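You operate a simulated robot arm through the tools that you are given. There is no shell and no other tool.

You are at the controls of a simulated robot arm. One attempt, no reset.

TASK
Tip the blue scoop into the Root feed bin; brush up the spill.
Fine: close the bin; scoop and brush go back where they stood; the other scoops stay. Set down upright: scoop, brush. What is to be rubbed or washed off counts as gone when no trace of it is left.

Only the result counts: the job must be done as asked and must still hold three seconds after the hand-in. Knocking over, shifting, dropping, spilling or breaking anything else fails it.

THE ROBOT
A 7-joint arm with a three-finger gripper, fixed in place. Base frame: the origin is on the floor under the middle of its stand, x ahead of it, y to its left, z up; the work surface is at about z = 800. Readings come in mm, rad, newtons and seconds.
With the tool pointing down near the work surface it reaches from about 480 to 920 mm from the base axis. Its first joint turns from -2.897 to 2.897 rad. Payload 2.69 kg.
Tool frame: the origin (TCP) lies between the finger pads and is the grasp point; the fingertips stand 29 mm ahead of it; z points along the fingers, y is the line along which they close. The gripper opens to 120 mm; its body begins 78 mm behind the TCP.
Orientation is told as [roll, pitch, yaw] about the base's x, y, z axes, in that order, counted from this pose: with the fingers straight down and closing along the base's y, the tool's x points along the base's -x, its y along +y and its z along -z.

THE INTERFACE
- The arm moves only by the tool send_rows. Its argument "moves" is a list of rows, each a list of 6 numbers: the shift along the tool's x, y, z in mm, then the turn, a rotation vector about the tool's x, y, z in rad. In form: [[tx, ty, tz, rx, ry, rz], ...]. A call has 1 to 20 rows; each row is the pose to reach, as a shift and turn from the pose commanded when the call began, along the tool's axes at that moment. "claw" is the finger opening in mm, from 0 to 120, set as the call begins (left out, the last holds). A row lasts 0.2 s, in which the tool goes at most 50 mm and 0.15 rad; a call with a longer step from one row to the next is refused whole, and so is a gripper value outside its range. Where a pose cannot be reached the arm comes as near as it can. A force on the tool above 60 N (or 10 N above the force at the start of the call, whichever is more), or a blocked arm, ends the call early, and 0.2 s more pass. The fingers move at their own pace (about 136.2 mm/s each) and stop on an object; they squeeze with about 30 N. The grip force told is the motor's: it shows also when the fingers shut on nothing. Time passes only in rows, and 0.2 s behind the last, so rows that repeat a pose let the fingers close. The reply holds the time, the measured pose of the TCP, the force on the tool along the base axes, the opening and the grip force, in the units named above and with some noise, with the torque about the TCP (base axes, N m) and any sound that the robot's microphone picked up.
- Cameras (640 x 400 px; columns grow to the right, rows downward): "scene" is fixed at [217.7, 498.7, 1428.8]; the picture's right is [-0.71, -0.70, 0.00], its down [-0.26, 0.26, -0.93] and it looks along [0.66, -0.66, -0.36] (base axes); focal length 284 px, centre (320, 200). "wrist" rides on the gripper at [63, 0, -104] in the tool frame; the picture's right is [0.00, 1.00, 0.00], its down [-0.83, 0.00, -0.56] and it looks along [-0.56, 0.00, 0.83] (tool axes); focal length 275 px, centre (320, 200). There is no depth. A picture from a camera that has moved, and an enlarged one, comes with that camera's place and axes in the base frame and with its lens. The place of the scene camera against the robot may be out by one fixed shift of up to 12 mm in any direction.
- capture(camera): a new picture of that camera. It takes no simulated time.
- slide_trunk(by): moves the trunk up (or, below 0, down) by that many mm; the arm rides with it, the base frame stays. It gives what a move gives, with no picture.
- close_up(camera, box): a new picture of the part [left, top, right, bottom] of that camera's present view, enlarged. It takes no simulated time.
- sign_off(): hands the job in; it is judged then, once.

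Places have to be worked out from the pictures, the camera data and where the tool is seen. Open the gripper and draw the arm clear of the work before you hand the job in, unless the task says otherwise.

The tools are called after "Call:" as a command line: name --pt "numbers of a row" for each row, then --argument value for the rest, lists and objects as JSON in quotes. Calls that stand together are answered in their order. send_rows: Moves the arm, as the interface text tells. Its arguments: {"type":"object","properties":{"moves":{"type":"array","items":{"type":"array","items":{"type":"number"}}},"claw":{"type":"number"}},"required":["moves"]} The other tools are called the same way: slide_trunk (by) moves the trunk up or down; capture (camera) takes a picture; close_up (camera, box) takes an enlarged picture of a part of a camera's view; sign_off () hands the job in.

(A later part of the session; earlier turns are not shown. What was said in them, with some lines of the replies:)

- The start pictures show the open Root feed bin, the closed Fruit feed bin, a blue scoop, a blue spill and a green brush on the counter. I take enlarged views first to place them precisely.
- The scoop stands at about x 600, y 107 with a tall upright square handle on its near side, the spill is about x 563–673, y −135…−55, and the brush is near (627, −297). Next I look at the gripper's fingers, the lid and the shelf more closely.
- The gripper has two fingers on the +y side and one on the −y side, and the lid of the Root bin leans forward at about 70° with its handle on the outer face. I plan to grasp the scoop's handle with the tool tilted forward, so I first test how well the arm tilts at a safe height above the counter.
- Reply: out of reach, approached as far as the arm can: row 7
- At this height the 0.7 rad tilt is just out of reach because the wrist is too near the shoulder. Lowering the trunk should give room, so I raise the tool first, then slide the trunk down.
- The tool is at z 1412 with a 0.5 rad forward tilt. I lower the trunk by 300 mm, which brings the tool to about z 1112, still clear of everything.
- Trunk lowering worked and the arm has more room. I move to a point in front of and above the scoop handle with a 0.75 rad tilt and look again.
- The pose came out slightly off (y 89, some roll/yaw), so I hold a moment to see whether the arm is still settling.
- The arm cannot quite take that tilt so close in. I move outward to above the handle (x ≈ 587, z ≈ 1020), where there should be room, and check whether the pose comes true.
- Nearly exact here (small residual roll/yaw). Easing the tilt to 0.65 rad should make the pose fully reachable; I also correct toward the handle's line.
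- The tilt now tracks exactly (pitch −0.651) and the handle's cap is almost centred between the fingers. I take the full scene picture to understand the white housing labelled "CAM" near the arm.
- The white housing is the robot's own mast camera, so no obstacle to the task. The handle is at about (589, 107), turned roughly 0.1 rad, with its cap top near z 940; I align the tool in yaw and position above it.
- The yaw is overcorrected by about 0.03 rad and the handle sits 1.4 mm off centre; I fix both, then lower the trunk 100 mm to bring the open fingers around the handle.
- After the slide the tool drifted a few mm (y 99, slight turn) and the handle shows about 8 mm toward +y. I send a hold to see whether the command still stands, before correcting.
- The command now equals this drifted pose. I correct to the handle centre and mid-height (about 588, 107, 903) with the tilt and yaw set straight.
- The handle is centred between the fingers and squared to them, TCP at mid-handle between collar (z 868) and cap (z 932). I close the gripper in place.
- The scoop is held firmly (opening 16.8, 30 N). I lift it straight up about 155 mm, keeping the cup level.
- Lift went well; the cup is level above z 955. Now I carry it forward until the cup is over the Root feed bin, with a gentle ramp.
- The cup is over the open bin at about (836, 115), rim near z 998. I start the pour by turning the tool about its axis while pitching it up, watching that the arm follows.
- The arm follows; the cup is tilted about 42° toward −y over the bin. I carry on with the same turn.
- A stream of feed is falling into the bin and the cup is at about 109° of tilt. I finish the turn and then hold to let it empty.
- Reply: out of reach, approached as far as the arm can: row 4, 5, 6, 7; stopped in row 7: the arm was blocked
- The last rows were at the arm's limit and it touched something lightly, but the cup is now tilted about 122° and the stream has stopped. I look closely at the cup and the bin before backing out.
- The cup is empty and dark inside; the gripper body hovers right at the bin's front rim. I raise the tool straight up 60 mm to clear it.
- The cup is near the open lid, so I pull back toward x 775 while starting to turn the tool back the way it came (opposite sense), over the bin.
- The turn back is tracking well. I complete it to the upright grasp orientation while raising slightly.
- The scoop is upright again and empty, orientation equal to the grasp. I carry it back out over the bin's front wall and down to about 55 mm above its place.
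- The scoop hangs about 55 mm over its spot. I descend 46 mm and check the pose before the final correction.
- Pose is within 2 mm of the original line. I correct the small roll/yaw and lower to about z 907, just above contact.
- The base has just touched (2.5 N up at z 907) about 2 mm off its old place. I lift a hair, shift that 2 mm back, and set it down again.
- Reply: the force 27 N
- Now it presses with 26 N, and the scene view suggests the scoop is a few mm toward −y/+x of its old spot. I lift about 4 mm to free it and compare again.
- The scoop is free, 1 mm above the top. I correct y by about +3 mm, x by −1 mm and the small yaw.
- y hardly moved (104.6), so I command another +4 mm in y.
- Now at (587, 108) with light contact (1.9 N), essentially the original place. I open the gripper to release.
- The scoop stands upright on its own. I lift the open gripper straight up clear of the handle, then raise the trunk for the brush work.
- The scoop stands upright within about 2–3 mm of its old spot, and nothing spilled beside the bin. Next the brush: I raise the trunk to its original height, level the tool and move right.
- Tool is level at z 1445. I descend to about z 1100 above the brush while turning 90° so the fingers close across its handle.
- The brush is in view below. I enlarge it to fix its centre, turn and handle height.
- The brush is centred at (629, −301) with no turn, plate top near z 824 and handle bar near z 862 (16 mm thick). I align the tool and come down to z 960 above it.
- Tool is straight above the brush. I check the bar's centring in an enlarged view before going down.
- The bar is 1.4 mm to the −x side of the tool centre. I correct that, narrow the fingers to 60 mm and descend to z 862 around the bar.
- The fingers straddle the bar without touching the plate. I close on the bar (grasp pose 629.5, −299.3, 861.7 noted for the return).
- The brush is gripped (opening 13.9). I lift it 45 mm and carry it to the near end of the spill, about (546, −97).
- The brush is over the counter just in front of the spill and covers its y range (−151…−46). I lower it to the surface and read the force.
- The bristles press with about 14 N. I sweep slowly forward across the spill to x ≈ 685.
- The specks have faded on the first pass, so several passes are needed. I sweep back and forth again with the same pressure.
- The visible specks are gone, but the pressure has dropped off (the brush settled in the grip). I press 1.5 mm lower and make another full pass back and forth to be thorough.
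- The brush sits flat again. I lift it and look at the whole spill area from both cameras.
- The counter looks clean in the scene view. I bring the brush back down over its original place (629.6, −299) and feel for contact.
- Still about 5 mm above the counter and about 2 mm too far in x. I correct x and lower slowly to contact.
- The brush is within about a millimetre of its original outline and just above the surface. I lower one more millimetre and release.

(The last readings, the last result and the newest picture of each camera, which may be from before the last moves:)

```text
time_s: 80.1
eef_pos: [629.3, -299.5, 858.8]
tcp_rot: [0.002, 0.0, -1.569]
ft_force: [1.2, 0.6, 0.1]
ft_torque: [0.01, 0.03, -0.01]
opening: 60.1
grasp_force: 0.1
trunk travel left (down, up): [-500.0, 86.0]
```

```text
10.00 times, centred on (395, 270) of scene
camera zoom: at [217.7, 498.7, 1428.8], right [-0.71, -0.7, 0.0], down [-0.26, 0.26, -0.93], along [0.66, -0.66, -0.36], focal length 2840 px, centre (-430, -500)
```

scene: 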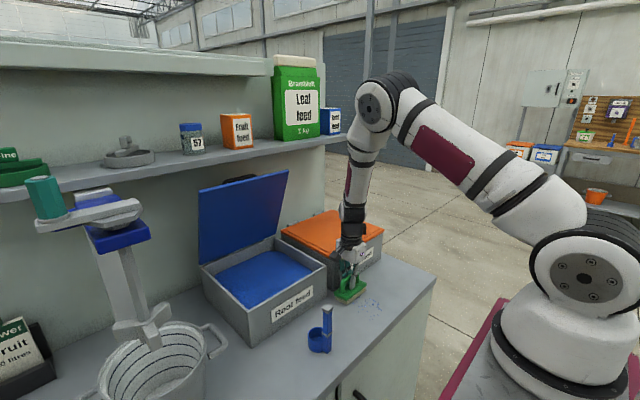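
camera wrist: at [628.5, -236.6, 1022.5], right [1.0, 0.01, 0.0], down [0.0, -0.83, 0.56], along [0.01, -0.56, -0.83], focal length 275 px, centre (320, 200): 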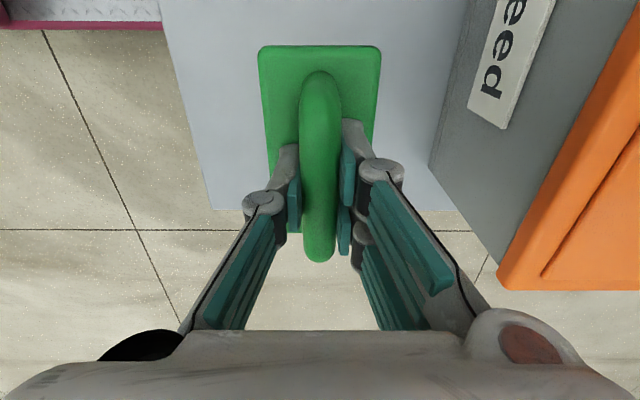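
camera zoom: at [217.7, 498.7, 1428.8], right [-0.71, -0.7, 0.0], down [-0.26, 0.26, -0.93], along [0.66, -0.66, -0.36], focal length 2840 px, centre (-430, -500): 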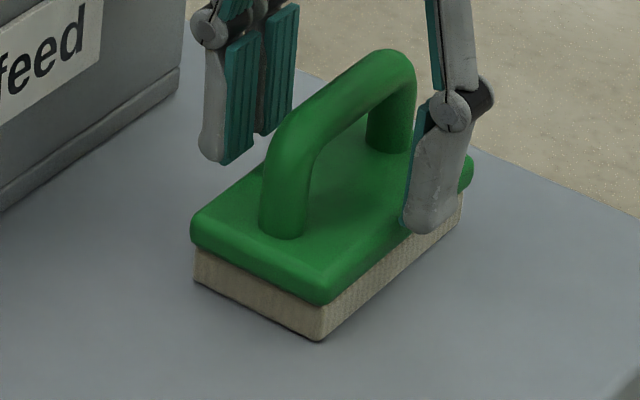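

The brush stands where it was. I rise clear and swing to a spot where the wrist camera can inspect the swept area from above.

Call:
send_rows --pt "0 0 -20 0 0 0" --pt "0 0 -50 0 0 0" --pt "0 0 -90 0 0 0" --pt "0 0 -130 0 0 0" --pt "30 -4 -145 0 0 0" --pt "70 -9 -158 0 0 0" --pt "110 -14 -172 0 0 0" --pt "150 -19 -186 0 0 0" --pt "190 -24 -200 0 0 0" --pt "225 -29 -213 0 0 0" --pt "240 -30 -220 0 0 0" --pt "240 -30 -220 0 0 0" --claw 120

Call:
capture --camera "wrist"

Call:
close_up --camera "wrist" --box '[220, 40, 420, 165]'

Call:
close_up --camera "scene" --box '[290, 250, 430, 350]'

```text
time_s: 82.7
eef_pos: [599.8, -62.3, 1078.1]
tcp_rot: [0.004, -0.001, -1.568]
ft_force: [0.4, -0.3, -0.5]
ft_torque: [0.0, -0.01, -0.03]
opening: 120.0
grasp_force: 0.1
trunk travel left (down, up): [-500.0, 86.0]
```

```text
taken
camera wrist: at [600.3, 2.0, 1182.7], right [1.0, 0.01, 0.0], down [0.0, -0.83, 0.56], along [0.01, -0.56, -0.83], focal length 275 px, centre (320, 200)
```

wrist: 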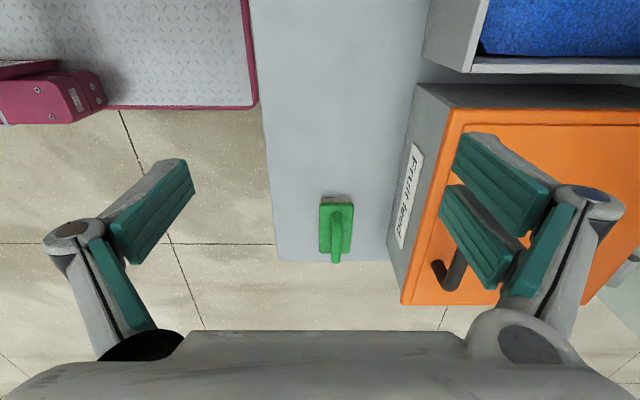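

```text
3.20 times, centred on (320, 102) of wrist
camera zoom: at [600.3, 2.0, 1182.7], right [1.0, 0.01, 0.0], down [0.0, -0.83, 0.56], along [0.01, -0.56, -0.83], focal length 881 px, centre (320, 512)
```

zoom: 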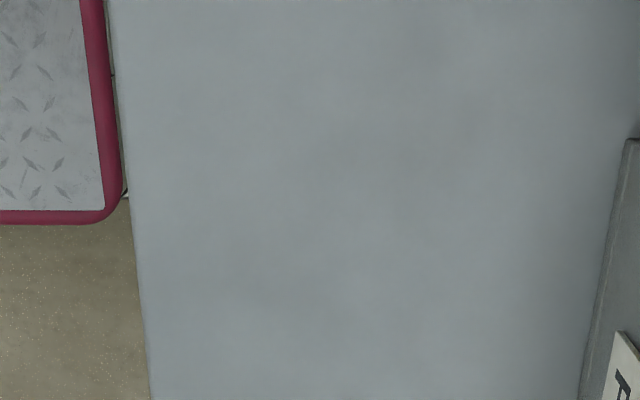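

```text
4.00 times, centred on (360, 300) of scene
camera zoom: at [217.7, 498.7, 1428.8], right [-0.71, -0.7, 0.0], down [-0.26, 0.26, -0.93], along [0.66, -0.66, -0.36], focal length 1136 px, centre (160, -200)
```

zoom: 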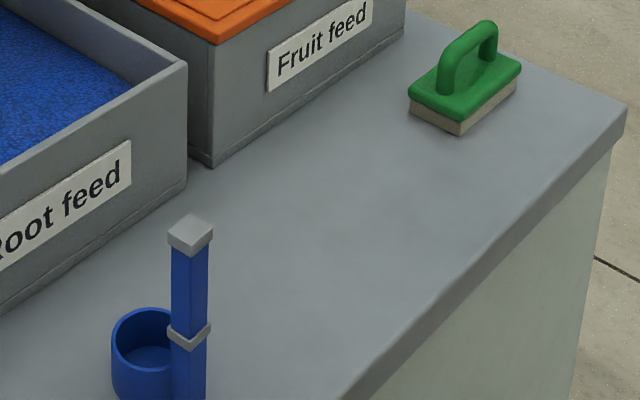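

The counter is spotless and both scoop and brush stand in place. Now the lid: I move up to get a profile view of its top edge before choosing where to pinch it.

Call:
send_rows --pt "6 9 -30 0 0 0" --pt "15 22 -65 0 0 0" --pt "28 42 -100 0 0 0" --pt "42 63 -132 0 0 0" --pt "58 86 -162 0 0 0" --pt "75 110 -190 0 0 0" --pt "92 135 -215 0 0 0" --pt "108 160 -236 0 0 0" --pt "119 176 -249 0 0 0" --pt "122 180 -252 0 0 0" --pt "122 180 -252 0 0 0"

Call:
capture --camera "wrist"

Call:
capture --camera "scene"

```text
time_s: 85.1
eef_pos: [779.0, 61.6, 1330.9]
tcp_rot: [0.002, 0.001, -1.571]
ft_force: [0.8, 0.1, 0.4]
ft_torque: [-0.04, 0.0, -0.02]
opening: 120.2
grasp_force: 0.1
trunk travel left (down, up): [-500.0, 86.0]
```

```text
taken
camera wrist: at [778.1, 125.8, 1435.4], right [1.0, 0.01, 0.0], down [0.0, -0.83, 0.56], along [0.01, -0.56, -0.83], focal length 275 px, centre (320, 200)
```

wrist: 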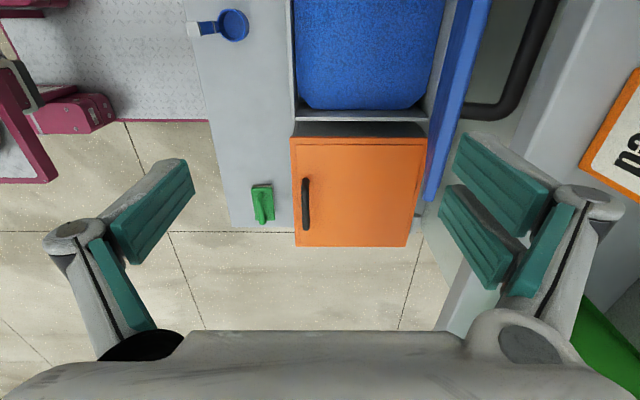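

```text
taken
```

scene: 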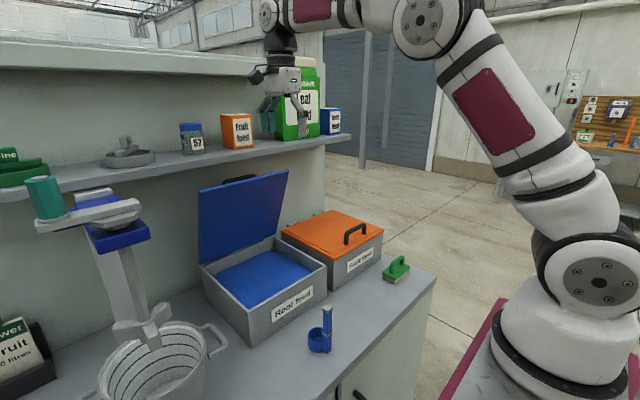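

The lid's top edge and its handle behind it are in view next to the shelf. I enlarge that part.

Call:
close_up --camera "wrist" --box '[400, 0, 640, 210]'

Call:
close_up --camera "scene" --box '[180, 150, 360, 260]'

```text
1.90 times, centred on (520, 105) of wrist
camera zoom: at [778.1, 125.8, 1435.4], right [1.0, 0.01, 0.0], down [0.0, -0.83, 0.56], along [0.01, -0.56, -0.83], focal length 524 px, centre (-61, 381)
```

zoom: 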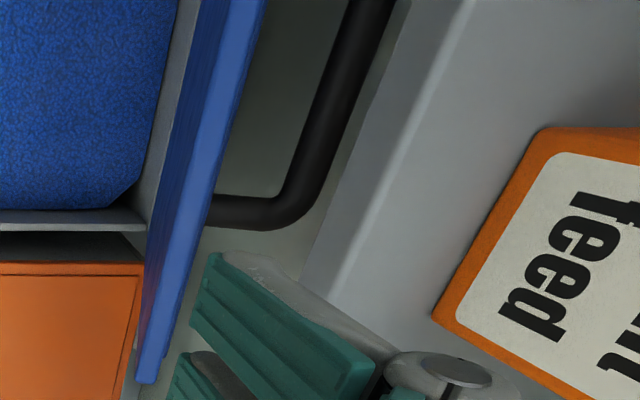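

```text
3.56 times, centred on (270, 205) of scene
camera zoom: at [217.7, 498.7, 1428.8], right [-0.71, -0.7, 0.0], down [-0.26, 0.26, -0.93], along [0.66, -0.66, -0.36], focal length 1010 px, centre (498, 182)
```

zoom: 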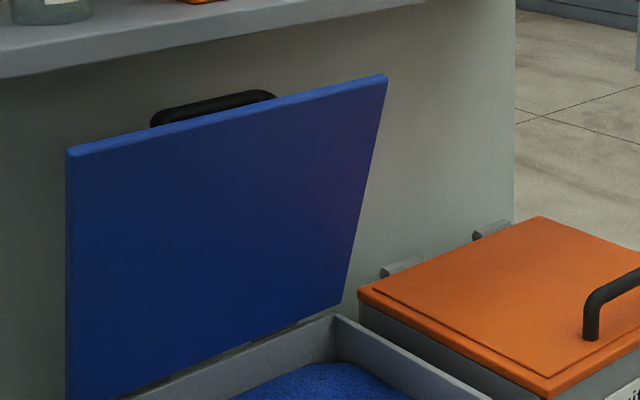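

The lid's top edge is at x ≈ 892–904, z ≈ 1188, the shelf's front edge at x ≈ 928, z ≥ 1235; the lid handle spans y 45–155, so y ≈ 5 is free. I raise the trunk and take a 45° forward-tilted pose in front of the lid edge, with the fingers 60 mm apart to hook behind it.

Call:
slide_trunk --by 86

Call:
send_rows --pt "-10 4 15 -0.131 0 0" --pt "-20 9 50 -0.262 0 0" --pt "-30 13 90 -0.393 0 0" --pt "-40 17 130 -0.524 0 0" --pt "-50 22 150 -0.655 0 0" --pt "-57 26 159 -0.785 0 0" --pt "-57 26 159 -0.785 0 0" --pt "-57 26 159 -0.785 0 0" --claw 60

Call:
capture --camera "wrist"

Call:
capture --camera "scene"

```text
time_s: 86.3
eef_pos: [738.2, 63.1, 1414.3]
tcp_rot: [0.002, 0.0, -1.57]
ft_force: [0.4, 0.3, 0.1]
ft_torque: [0.01, 0.02, -0.01]
opening: 120.1
grasp_force: 0.2
trunk travel left (down, up): [-586.0, 0.0]
```

```text
time_s: 88.1
eef_pos: [764.1, 8.4, 1257.7]
tcp_rot: [0.79, -0.002, -1.57]
ft_force: [1.0, 0.2, 0.1]
ft_torque: [0.0, 0.01, 0.01]
opening: 60.0
grasp_force: 0.1
trunk travel left (down, up): [-586.0, 0.0]
```

```text
taken
camera wrist: at [690.4, 70.9, 1330.9], right [0.7, 0.01, 0.71], down [-0.39, -0.83, 0.39], along [0.59, -0.55, -0.58], focal length 275 px, centre (320, 200)
```

wrist: 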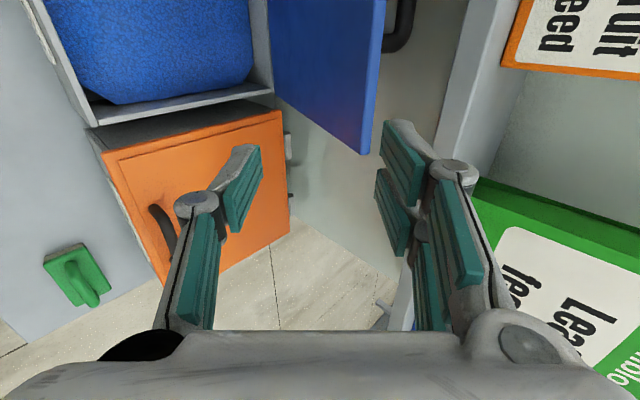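

```text
taken
```

scene: 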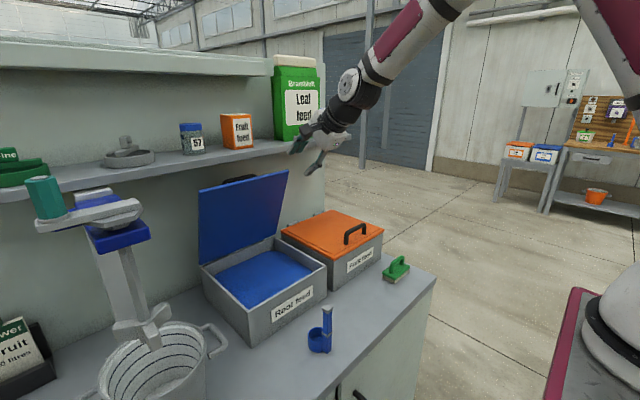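

The trunk slide shifted the tool to x 764, so I need to re-aim. I enlarge the view of the lid's corner to measure its edge against the fingers.

Call:
close_up --camera "wrist" --box '[240, 0, 480, 200]'

```text
2.00 times, centred on (360, 100) of wrist
camera zoom: at [690.4, 70.9, 1330.9], right [0.7, 0.01, 0.71], down [-0.39, -0.83, 0.39], along [0.59, -0.55, -0.58], focal length 551 px, centre (240, 400)
```

zoom: 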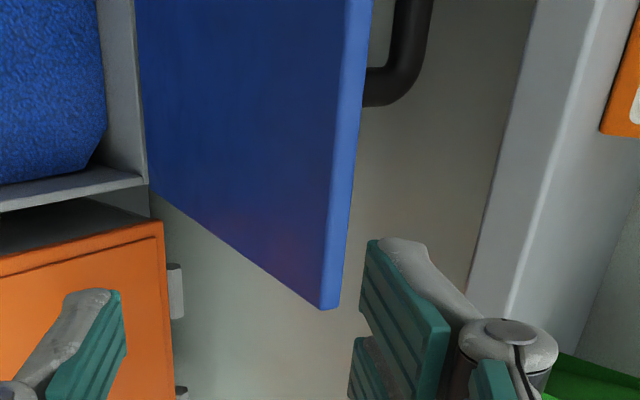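

The lid's back edge sits about 49 mm off the tool's axis along the closing line, beyond the rear pad at 30. I shift 30 mm that way and advance 80 mm, staying short of the edge, then check.

Call:
send_rows --pt "-2 10 5 0 0 0" --pt "-4 20 15 0 0 0" --pt "-6 30 30 0 0 0" --pt "-6 30 50 0 0 0" --pt "-6 30 68 0 0 0" --pt "-6 30 80 0 0 0" --pt "-6 30 80 0 0 0"

Call:
capture --camera "wrist"

Call:
close_up --camera "wrist" --box '[240, 0, 480, 200]'

Call:
close_up --camera "scene" --box '[220, 80, 380, 220]'

```text
time_s: 89.7
eef_pos: [842.4, 0.3, 1224.6]
tcp_rot: [0.789, 0.0, -1.568]
ft_force: [-0.9, -0.2, -0.9]
ft_torque: [-0.01, 0.01, 0.02]
opening: 60.1
grasp_force: 0.1
trunk travel left (down, up): [-586.0, 0.0]
```

```text
taken
camera wrist: at [768.4, 64.3, 1297.0], right [0.71, 0.01, 0.71], down [-0.39, -0.83, 0.39], along [0.59, -0.55, -0.58], focal length 275 px, centre (320, 200)
```

wrist: 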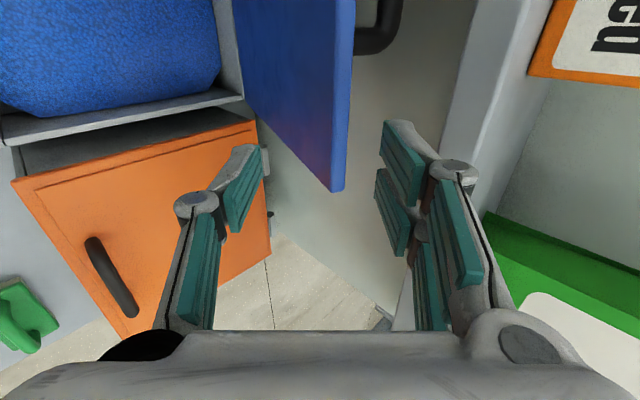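

```text
2.00 times, centred on (360, 100) of wrist
camera zoom: at [768.4, 64.3, 1297.0], right [0.71, 0.01, 0.71], down [-0.39, -0.83, 0.39], along [0.59, -0.55, -0.58], focal length 551 px, centre (240, 400)
```

zoom: 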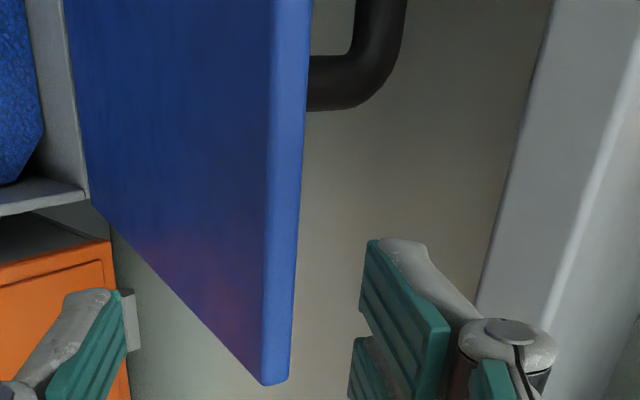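

```text
2.86 times, centred on (300, 150) of scene
camera zoom: at [217.7, 498.7, 1428.8], right [-0.71, -0.7, 0.0], down [-0.26, 0.26, -0.93], along [0.66, -0.66, -0.36], focal length 811 px, centre (377, 343)
```

zoom: 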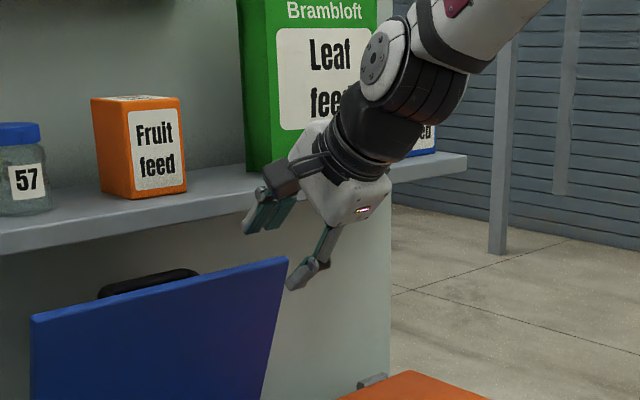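

The lid edge now lies about 17 mm from the axis with the rear pads at 30, so there is some 13 mm clearance. I advance 50 mm along the tool so the rear fingers pass behind the lid's edge.

Call:
send_rows --pt "0 0 10 0 0 0" --pt "0 0 22 0 0 0" --pt "0 0 34 0 0 0" --pt "0 0 44 0 0 0" --pt "0 0 50 0 0 0" --pt "0 0 50 0 0 0"

Call:
capture --camera "wrist"

Call:
close_up --camera "wrist" --box '[200, 60, 440, 260]'

Call:
close_up --camera "scene" --box '[220, 80, 380, 220]'

```text
time_s: 91.1
eef_pos: [877.6, 2.1, 1187.9]
tcp_rot: [0.789, 0.001, -1.571]
ft_force: [-0.4, -0.4, -0.3]
ft_torque: [0.01, -0.03, -0.01]
opening: 59.8
grasp_force: 0.0
trunk travel left (down, up): [-586.0, 0.0]
```

```text
taken
camera wrist: at [804.6, 64.7, 1260.1], right [0.71, 0.0, 0.71], down [-0.39, -0.83, 0.39], along [0.59, -0.55, -0.58], focal length 275 px, centre (320, 200)
```

wrist: 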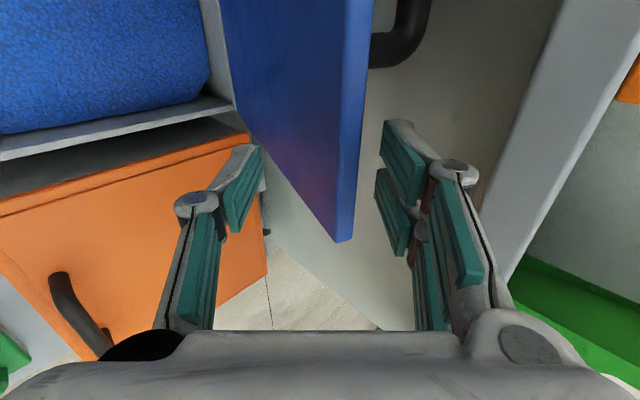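

```text
2.00 times, centred on (320, 160) of wrist
camera zoom: at [804.6, 64.7, 1260.1], right [0.71, 0.0, 0.71], down [-0.39, -0.83, 0.39], along [0.59, -0.55, -0.58], focal length 551 px, centre (320, 280)
```

zoom: 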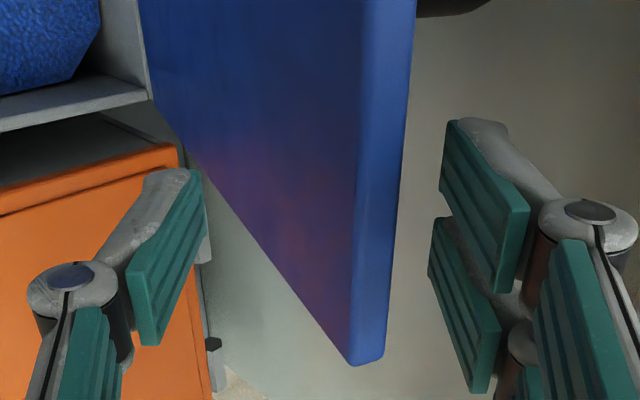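

```text
2.86 times, centred on (300, 150) of scene
camera zoom: at [217.7, 498.7, 1428.8], right [-0.71, -0.7, 0.0], down [-0.26, 0.26, -0.93], along [0.66, -0.66, -0.36], focal length 811 px, centre (377, 343)
```

zoom: 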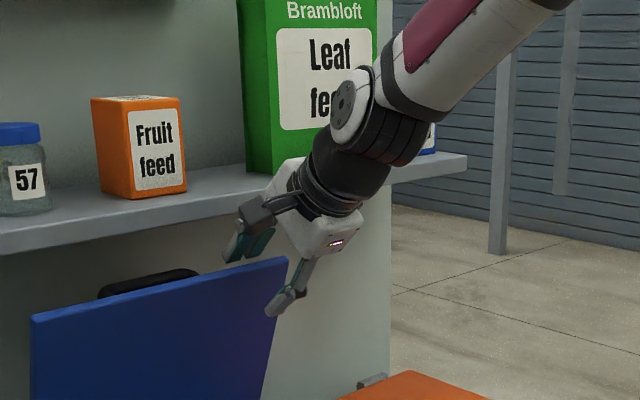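

The rear fingers are now about 10–16 mm past the lid's edge with 12 mm clearance. I go 8 mm deeper, take up the gap and pull the lid forward a first few degrees to feel how the hinge behaves.

Call:
send_rows --pt "0 0 8 0 0 0" --pt "0 -6 8 0 0 0" --pt "0 -12 8 0 0 0" --pt "0 -19 5 0 0 0" --pt "0 -26 2 0 0 0" --pt "0 -32 -1 0 0 0" --pt "0 -38 -3.4 0 0 0" --pt "0 -38 -3.4 0 0 0"

Call:
close_up --camera "wrist" --box '[200, 60, 440, 260]'

Call:
close_up --camera "scene" --box '[180, 120, 360, 260]'

```text
time_s: 92.9
eef_pos: [848.7, -0.8, 1162.6]
tcp_rot: [0.788, -0.001, -1.57]
ft_force: [-0.2, -0.5, 0.6]
ft_torque: [0.01, -0.05, 0.01]
opening: 60.8
grasp_force: 1.0
trunk travel left (down, up): [-586.0, 0.0]
```

```text
2.00 times, centred on (320, 160) of wrist
camera zoom: at [775.0, 63.6, 1235.7], right [0.71, 0.01, 0.71], down [-0.39, -0.83, 0.39], along [0.59, -0.55, -0.58], focal length 551 px, centre (320, 280)
```

zoom: 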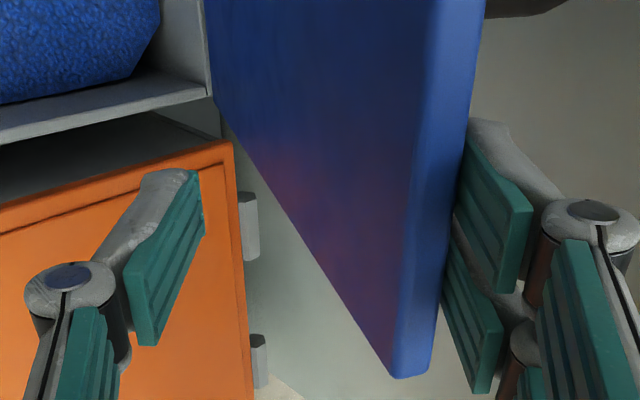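

```text
2.86 times, centred on (270, 190) of scene
camera zoom: at [217.7, 498.7, 1428.8], right [-0.71, -0.7, 0.0], down [-0.26, 0.26, -0.93], along [0.66, -0.66, -0.36], focal length 811 px, centre (463, 229)
```

zoom: 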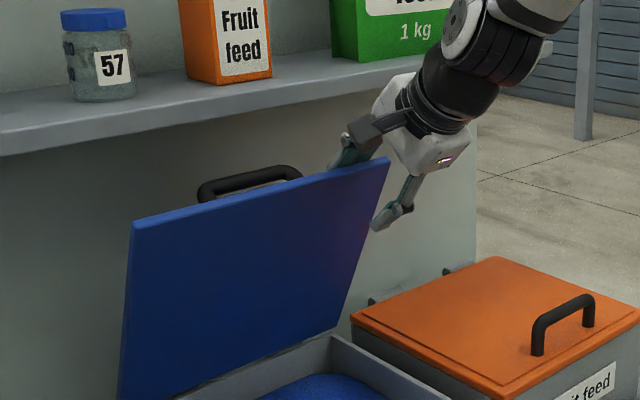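

The lid follows easily with hardly any force. I keep pulling it along its arc down to about 45°, where it lies flush with the rear pads.

Call:
send_rows --pt "0 -8 -3 0 0 0" --pt "0 -16 -5.5 0 0 0" --pt "0 -23.5 -8 0 0 0" --pt "0 -32 -10.2 0 0 0" --pt "0 -40 -12.2 0 0 0" --pt "0 -47.8 -13.8 0 0 0" --pt "0 -56 -15.3 0 0 0" --pt "0 -64 -16.6 0 0 0" --pt "0 -72.4 -17.7 0 0 0" --pt "0 -81 -18.4 0 0 0" --pt "0 -89 -18.9 0 0 0" --pt "0 -97.4 -19.2 0 0 0" --pt "0 -97.4 -19.2 0 0 0"

Call:
close_up --camera "wrist" --box '[200, 60, 440, 260]'

Call:
close_up --camera "scene" --box '[180, 120, 400, 280]'

```text
time_s: 95.7
eef_pos: [765.4, -1.0, 1108.3]
tcp_rot: [0.789, -0.001, -1.571]
ft_force: [-0.3, 0.2, 0.3]
ft_torque: [0.0, -0.04, -0.01]
opening: 60.3
grasp_force: 0.8
trunk travel left (down, up): [-586.0, 0.0]
```

```text
2.00 times, centred on (320, 160) of wrist
camera zoom: at [691.9, 63.3, 1181.1], right [0.7, 0.01, 0.71], down [-0.39, -0.83, 0.39], along [0.59, -0.55, -0.58], focal length 551 px, centre (320, 280)
```

zoom: 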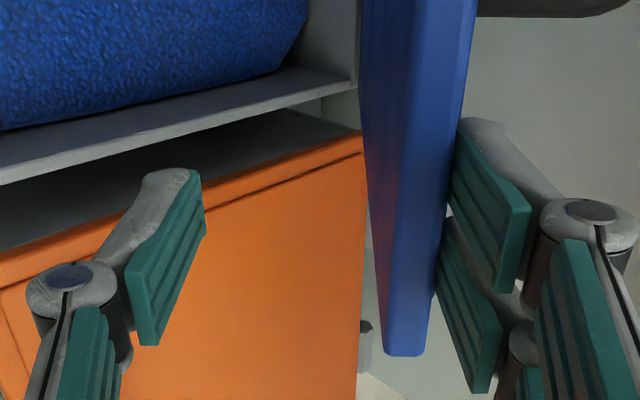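

```text
2.50 times, centred on (290, 200) of scene
camera zoom: at [217.7, 498.7, 1428.8], right [-0.71, -0.7, 0.0], down [-0.26, 0.26, -0.93], along [0.66, -0.66, -0.36], focal length 710 px, centre (395, 200)
```

zoom: 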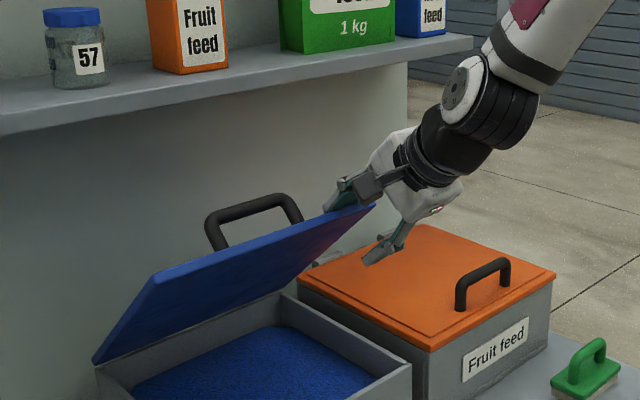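

The lid stays at about 45° by hinge friction, resting on the rear pads. I keep pressing it down with the rear fingertips along its arc to about 25°.

Call:
send_rows --pt "0 -11 0 0 0 0" --pt "0 -23 0.6 0 0 0" --pt "0 -35 1.5 0 0 0" --pt "0 -46 3 0 0 0" --pt "0 -57.5 5 0 0 0" --pt "0 -69 7.6 0 0 0" --pt "0 -80 10.5 0 0 0" --pt "0 -91 14 0 0 0" --pt "0 -91 14 0 0 0"

Call:
close_up --camera "wrist" --box '[200, 60, 440, 260]'

Call:
capture --camera "scene"

Call:
close_up --camera "scene" --box '[180, 180, 400, 340]'

```text
time_s: 97.7
eef_pos: [711.3, 1.2, 1031.5]
tcp_rot: [0.79, 0.0, -1.569]
ft_force: [-0.8, 0.2, -0.5]
ft_torque: [0.01, -0.02, 0.0]
opening: 59.9
grasp_force: 0.1
trunk travel left (down, up): [-586.0, 0.0]
```

```text
2.00 times, centred on (320, 160) of wrist
camera zoom: at [637.2, 64.5, 1104.9], right [0.71, 0.01, 0.71], down [-0.39, -0.83, 0.39], along [0.59, -0.55, -0.58], focal length 551 px, centre (320, 280)
```

zoom: 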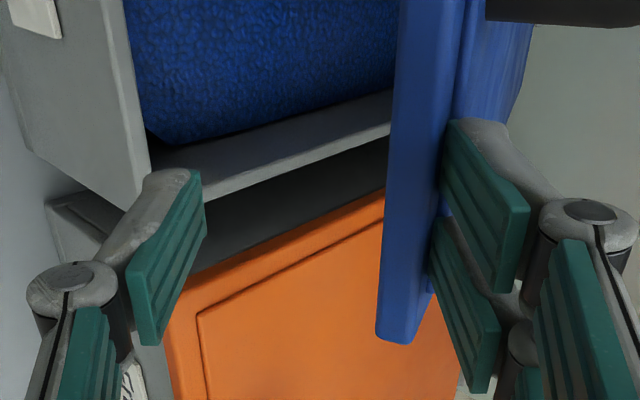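

```text
taken
```

scene: 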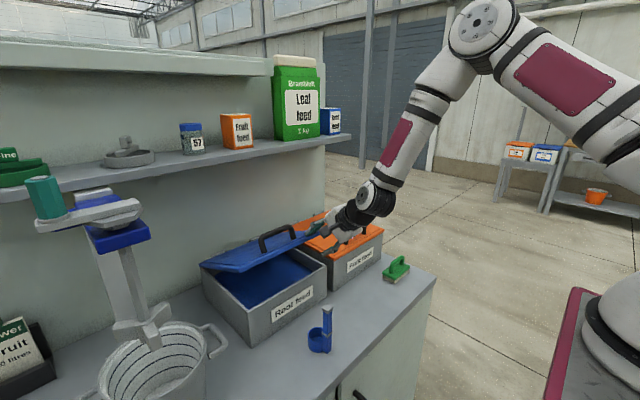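

```text
2.50 times, centred on (290, 260) of scene
camera zoom: at [217.7, 498.7, 1428.8], right [-0.71, -0.7, 0.0], down [-0.26, 0.26, -0.93], along [0.66, -0.66, -0.36], focal length 710 px, centre (395, 50)
```

zoom: 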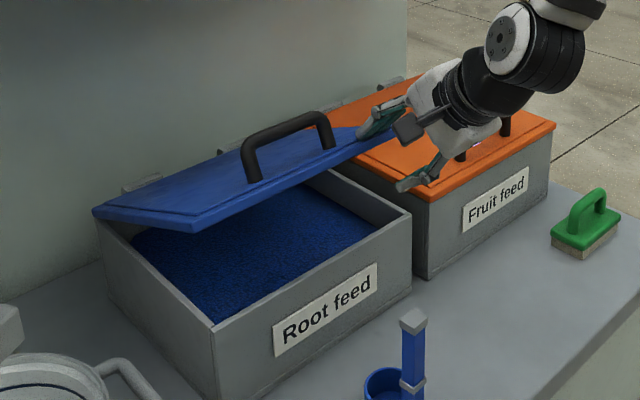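

Lid at about 25°, tracking is exact and forces are nil. I continue the same way to about 12°.

Call:
send_rows --pt "0 -11 4 0 0 0" --pt "0 -21.6 8.3 0 0 0" --pt "0 -32 13.3 0 0 0" --pt "0 -42.3 18.7 0 0 0" --pt "0 -54 25.7 0 0 0" --pt "0 -54 25.7 0 0 0"

Call:
close_up --camera "wrist" --box '[200, 60, 440, 260]'

Call:
close_up --camera "scene" --box '[180, 180, 400, 340]'

```text
time_s: 99.1
eef_pos: [691.9, 0.4, 977.0]
tcp_rot: [0.79, -0.001, -1.569]
ft_force: [0.8, -0.7, 0.3]
ft_torque: [-0.01, -0.03, -0.01]
opening: 59.9
grasp_force: 0.1
trunk travel left (down, up): [-586.0, 0.0]
```

```text
2.00 times, centred on (320, 160) of wrist
camera zoom: at [618.0, 63.7, 1049.4], right [0.71, 0.01, 0.71], down [-0.39, -0.83, 0.39], along [0.59, -0.55, -0.58], focal length 551 px, centre (320, 280)
```

zoom: 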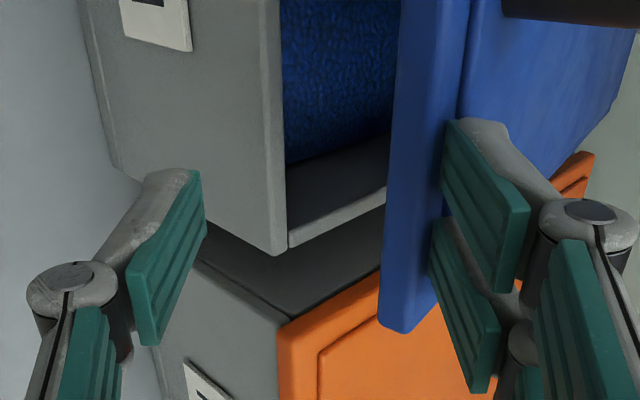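

```text
2.50 times, centred on (290, 260) of scene
camera zoom: at [217.7, 498.7, 1428.8], right [-0.71, -0.7, 0.0], down [-0.26, 0.26, -0.93], along [0.66, -0.66, -0.36], focal length 710 px, centre (395, 50)
```

zoom: 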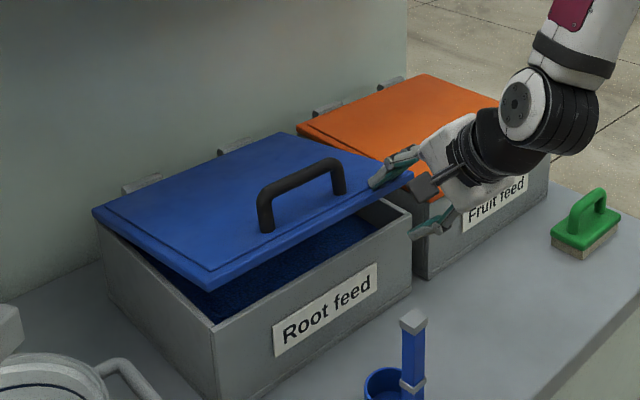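

Lid nearly down (about 12°) and the front finger is clear of the bin wall. I press on slowly toward closed, watching the force.

Call:
send_rows --pt "0 -9 6.3 0 0 0" --pt "0 -18 12.5 0 0 0" --pt "0 -26.5 18.7 0 0 0" --pt "0 -31 22 0 0 0" --pt "0 -35 26 0 0 0" --pt "0 -35 26 0 0 0"

Call:
close_up --camera "wrist" --box '[200, 60, 440, 260]'

Call:
close_up --camera "scene" --box '[180, 180, 400, 340]'

```text
time_s: 100.5
eef_pos: [684.7, 1.6, 933.7]
tcp_rot: [0.789, 0.0, -1.57]
ft_force: [-0.4, -0.8, -0.3]
ft_torque: [0.03, 0.01, 0.0]
opening: 60.0
grasp_force: 0.0
trunk travel left (down, up): [-586.0, 0.0]
```

```text
2.00 times, centred on (320, 160) of wrist
camera zoom: at [611.4, 64.0, 1007.0], right [0.71, 0.01, 0.71], down [-0.39, -0.83, 0.39], along [0.59, -0.55, -0.58], focal length 551 px, centre (320, 280)
```

zoom: 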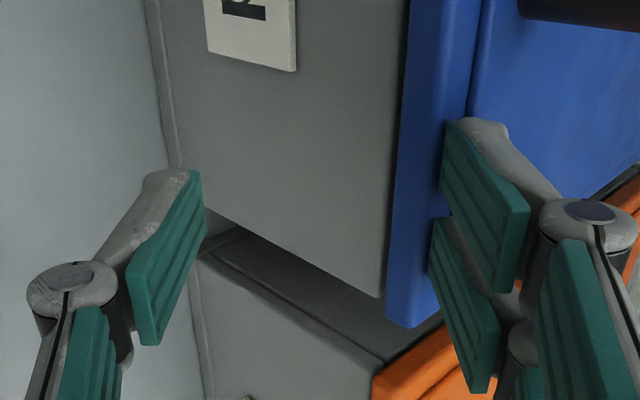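

```text
2.50 times, centred on (290, 260) of scene
camera zoom: at [217.7, 498.7, 1428.8], right [-0.71, -0.7, 0.0], down [-0.26, 0.26, -0.93], along [0.66, -0.66, -0.36], focal length 710 px, centre (395, 50)
```

zoom: 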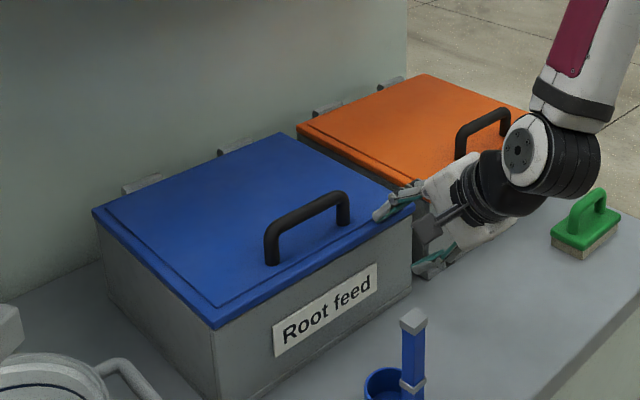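

The lid looks closed or within a degree. I press straight down a few millimetres more until the force shows it is seated.

Call:
send_rows --pt "0 -2 2 0 0 0" --pt "0 -4 4 0 0 0" --pt "0 -5.5 5.5 0 0 0" --pt "0 -5.5 5.5 0 0 0"

Call:
close_up --camera "wrist" --box '[200, 60, 440, 260]'

Call:
close_up --camera "scene" --box '[190, 220, 350, 340]'

```text
time_s: 101.5
eef_pos: [685.5, 1.1, 926.6]
tcp_rot: [0.789, 0.0, -1.57]
ft_force: [-7.9, -1.5, 19.7]
ft_torque: [0.0, -0.87, -0.05]
opening: 69.2
grasp_force: 6.9
trunk travel left (down, up): [-586.0, 0.0]
```

```text
2.00 times, centred on (320, 160) of wrist
camera zoom: at [611.4, 64.1, 999.2], right [0.7, 0.01, 0.71], down [-0.39, -0.83, 0.39], along [0.59, -0.56, -0.58], focal length 551 px, centre (320, 280)
```

zoom: 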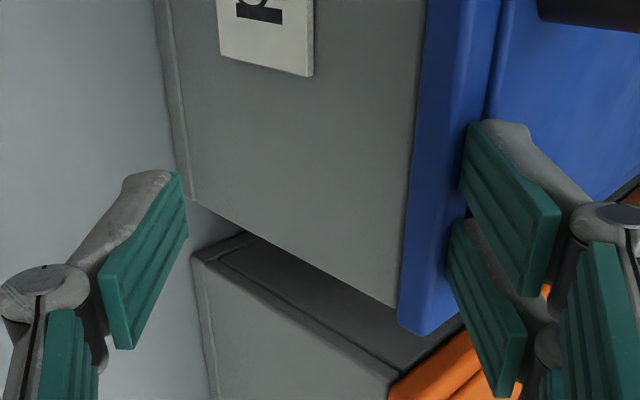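

```text
3.33 times, centred on (270, 280) of scene
camera zoom: at [217.7, 498.7, 1428.8], right [-0.71, -0.7, 0.0], down [-0.26, 0.26, -0.93], along [0.66, -0.66, -0.36], focal length 947 px, centre (487, -67)
```

zoom: 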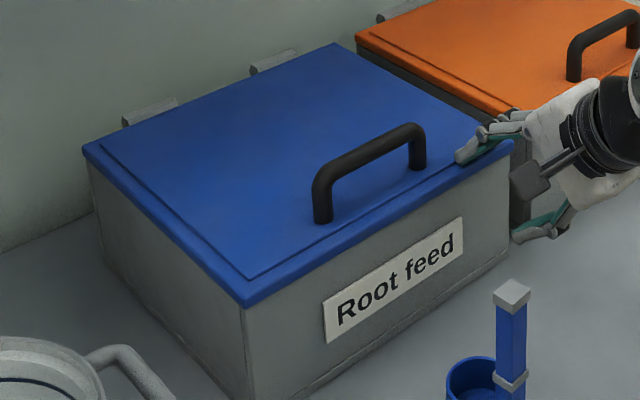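

The lid is seated (20 N reaction). I lift the fingers off it, back away along the tool and look at everything.

Call:
send_rows --pt "0 5 -5 0 0 0" --pt "0 14 -14 0 0 0" --pt "0 24 -26 0 0 0" --pt "0 28 -50 0 0 0" --pt "0 28 -80 0 0 0" --pt "0 28 -110 0 0 0" --pt "0 28 -128 0 0 0" --pt "0 28 -128 0 0 0" --claw 60

Call:
capture --camera "scene"

Call:
close_up --camera "scene" --box '[190, 200, 400, 340]'

Call:
capture --camera "wrist"

```text
time_s: 103.3
eef_pos: [614.4, -0.9, 1034.1]
tcp_rot: [0.789, 0.001, -1.569]
ft_force: [-0.1, -1.1, -0.4]
ft_torque: [0.0, -0.01, -0.01]
opening: 60.2
grasp_force: 0.0
trunk travel left (down, up): [-586.0, 0.0]
```

```text
taken
```

scene: 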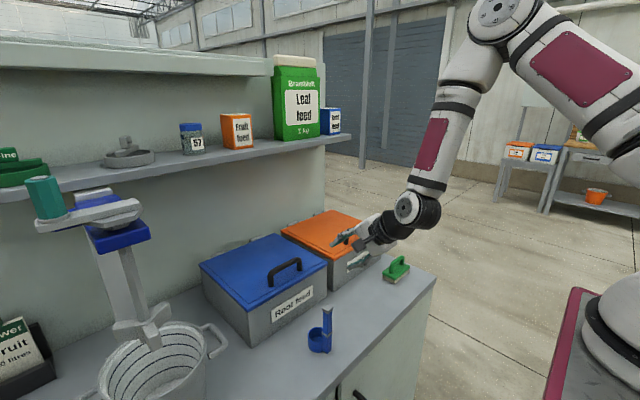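

```text
2.86 times, centred on (295, 270) of scene
camera zoom: at [217.7, 498.7, 1428.8], right [-0.71, -0.7, 0.0], down [-0.26, 0.26, -0.93], along [0.66, -0.66, -0.36], focal length 811 px, centre (391, 0)
```

zoom: 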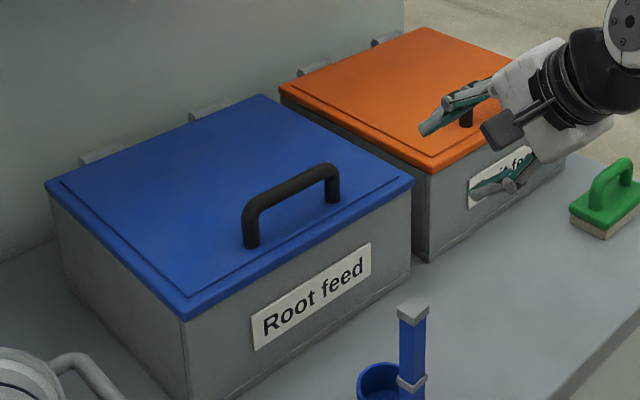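

```text
taken
camera wrist: at [540.0, 63.7, 1107.7], right [0.7, 0.0, 0.71], down [-0.39, -0.83, 0.39], along [0.59, -0.55, -0.58], focal length 275 px, centre (320, 200)
```

wrist: 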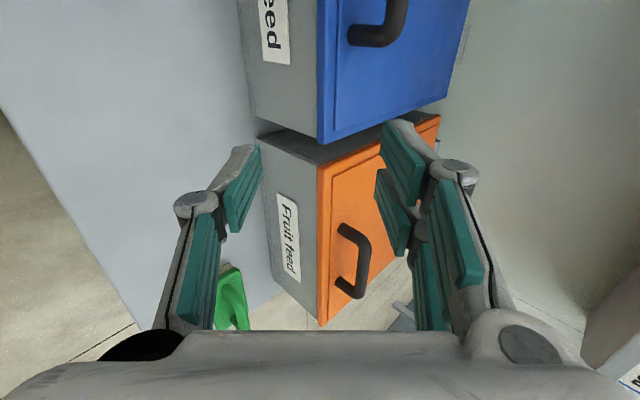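

The bin is closed and nothing else has moved. I raise the arm well clear with the gripper open and take a last look at scoop, brush and counter.

Call:
send_rows --pt "0 15 -15 0 0 0" --pt "0 45 -45 0 0 0" --pt "0 78 -78 0 0 0" --pt "0 112 -112 0 0 0" --pt "0 145 -145 0.1 0 0" --pt "0 170 -170 0.2 0 0" --pt "0 177 -177 0.3 0 0" --pt "0 177 -177 0.4 0 0" --pt "0 177 -177 0.4 0 0" --claw 120

Call:
capture --camera "scene"

Call:
close_up --camera "scene" --box '[290, 250, 430, 360]'

Call:
close_up --camera "scene" --box '[190, 210, 340, 350]'

Call:
capture --camera "wrist"

```text
time_s: 105.3
eef_pos: [613.0, -0.3, 1286.6]
tcp_rot: [0.386, -0.001, -1.57]
ft_force: [-0.4, 0.1, 0.3]
ft_torque: [0.02, 0.01, 0.0]
opening: 120.1
grasp_force: 0.0
trunk travel left (down, up): [-586.0, 0.0]
```

```text
taken
```

scene: 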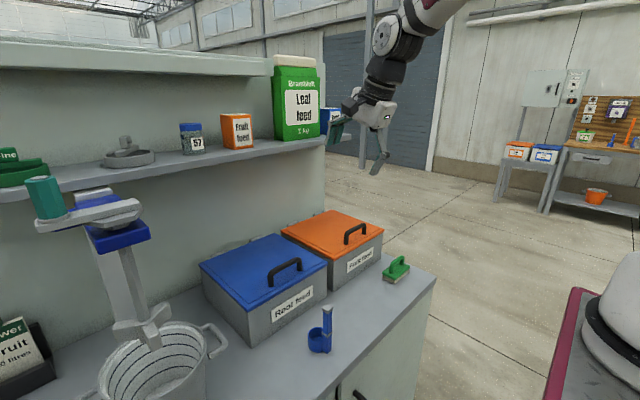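

```text
3.64 times, centred on (360, 305) of scene
camera zoom: at [217.7, 498.7, 1428.8], right [-0.71, -0.7, 0.0], down [-0.26, 0.26, -0.93], along [0.66, -0.66, -0.36], focal length 1033 px, centre (174, -182)
```

zoom: 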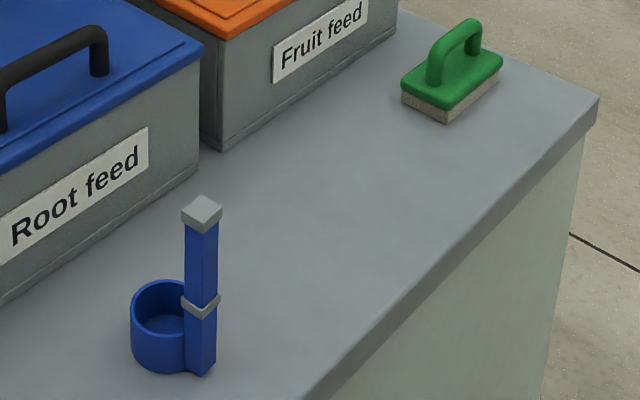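

```text
2.86 times, centred on (265, 280) of scene
camera zoom: at [217.7, 498.7, 1428.8], right [-0.71, -0.7, 0.0], down [-0.26, 0.26, -0.93], along [0.66, -0.66, -0.36], focal length 811 px, centre (477, -29)
```

zoom: 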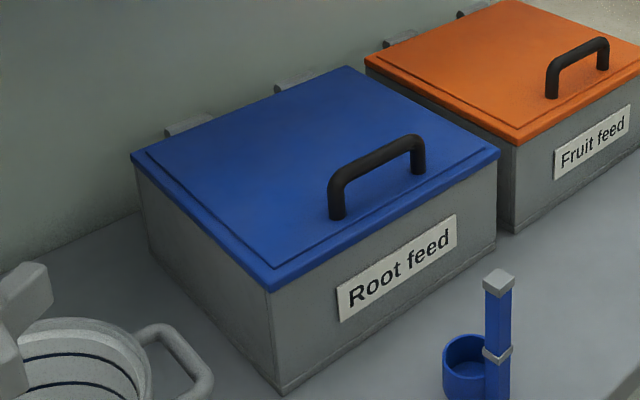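

```text
taken
camera wrist: at [573.8, 63.3, 1382.9], right [0.93, 0.01, 0.38], down [-0.21, -0.83, 0.52], along [0.32, -0.56, -0.77], focal length 275 px, centre (320, 200)
```

wrist: 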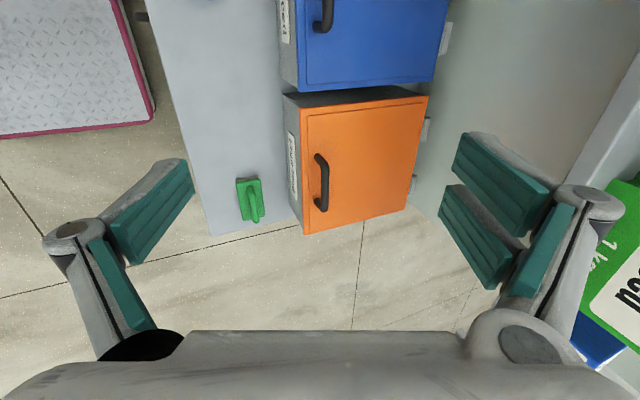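

Everything looks in order: spill gone, brush and scoop upright in place. One last enlarged look at the lid's seam before handing in.

Call:
close_up --camera "scene" --box '[195, 260, 335, 350]'

Call:
close_up --camera "wrist" --box '[260, 0, 460, 125]'

```text
4.44 times, centred on (265, 305) of scene
camera zoom: at [217.7, 498.7, 1428.8], right [-0.71, -0.7, 0.0], down [-0.26, 0.26, -0.93], along [0.66, -0.66, -0.36], focal length 1262 px, centre (564, -267)
```

zoom: 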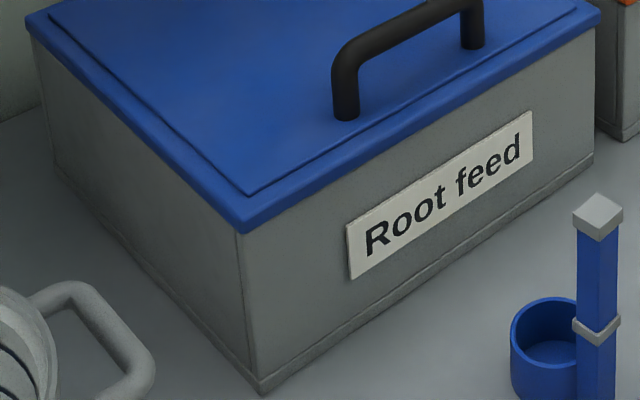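

```text
3.20 times, centred on (360, 62) of wrist
camera zoom: at [573.8, 63.3, 1382.9], right [0.93, 0.01, 0.38], down [-0.21, -0.83, 0.52], along [0.32, -0.56, -0.77], focal length 881 px, centre (192, 640)
```

zoom: 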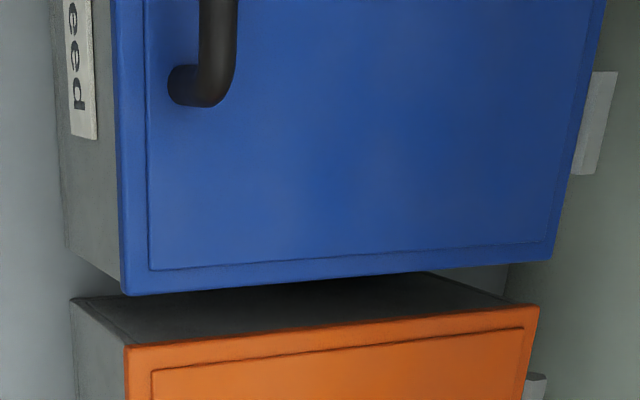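

The lid lies flush on the bin, the scoop is empty and upright, the brush is back and the counter is clean; the arm is clear with the gripper open. I hand the job in.

Call:
sign_off

```text
The job is handed in.
```

The job is done and handed in; the hand-in reply gave no verdict.

- **Scoop:** I emptied the blue scoop into the Root feed bin. It stands upright again within about 5 mm of its old place, and I saw no feed outside the bin.
- **Spill:** I brushed it away in several passes. No trace of it shows in the enlarged views from either camera.
- **Brush:** It is back upright within about 1 mm of where it stood.
- **Bin:** I brought the lid down along its hinge and pressed it until it seated; it now lies flush.
- **Everything else:** During the pour the arm was blocked and stopped itself, with the gripper right at the bin's front rim. The bin did not shift in the pictures, and I didn't touch the other scoops.

The gripper is open and the arm is well clear of the work.
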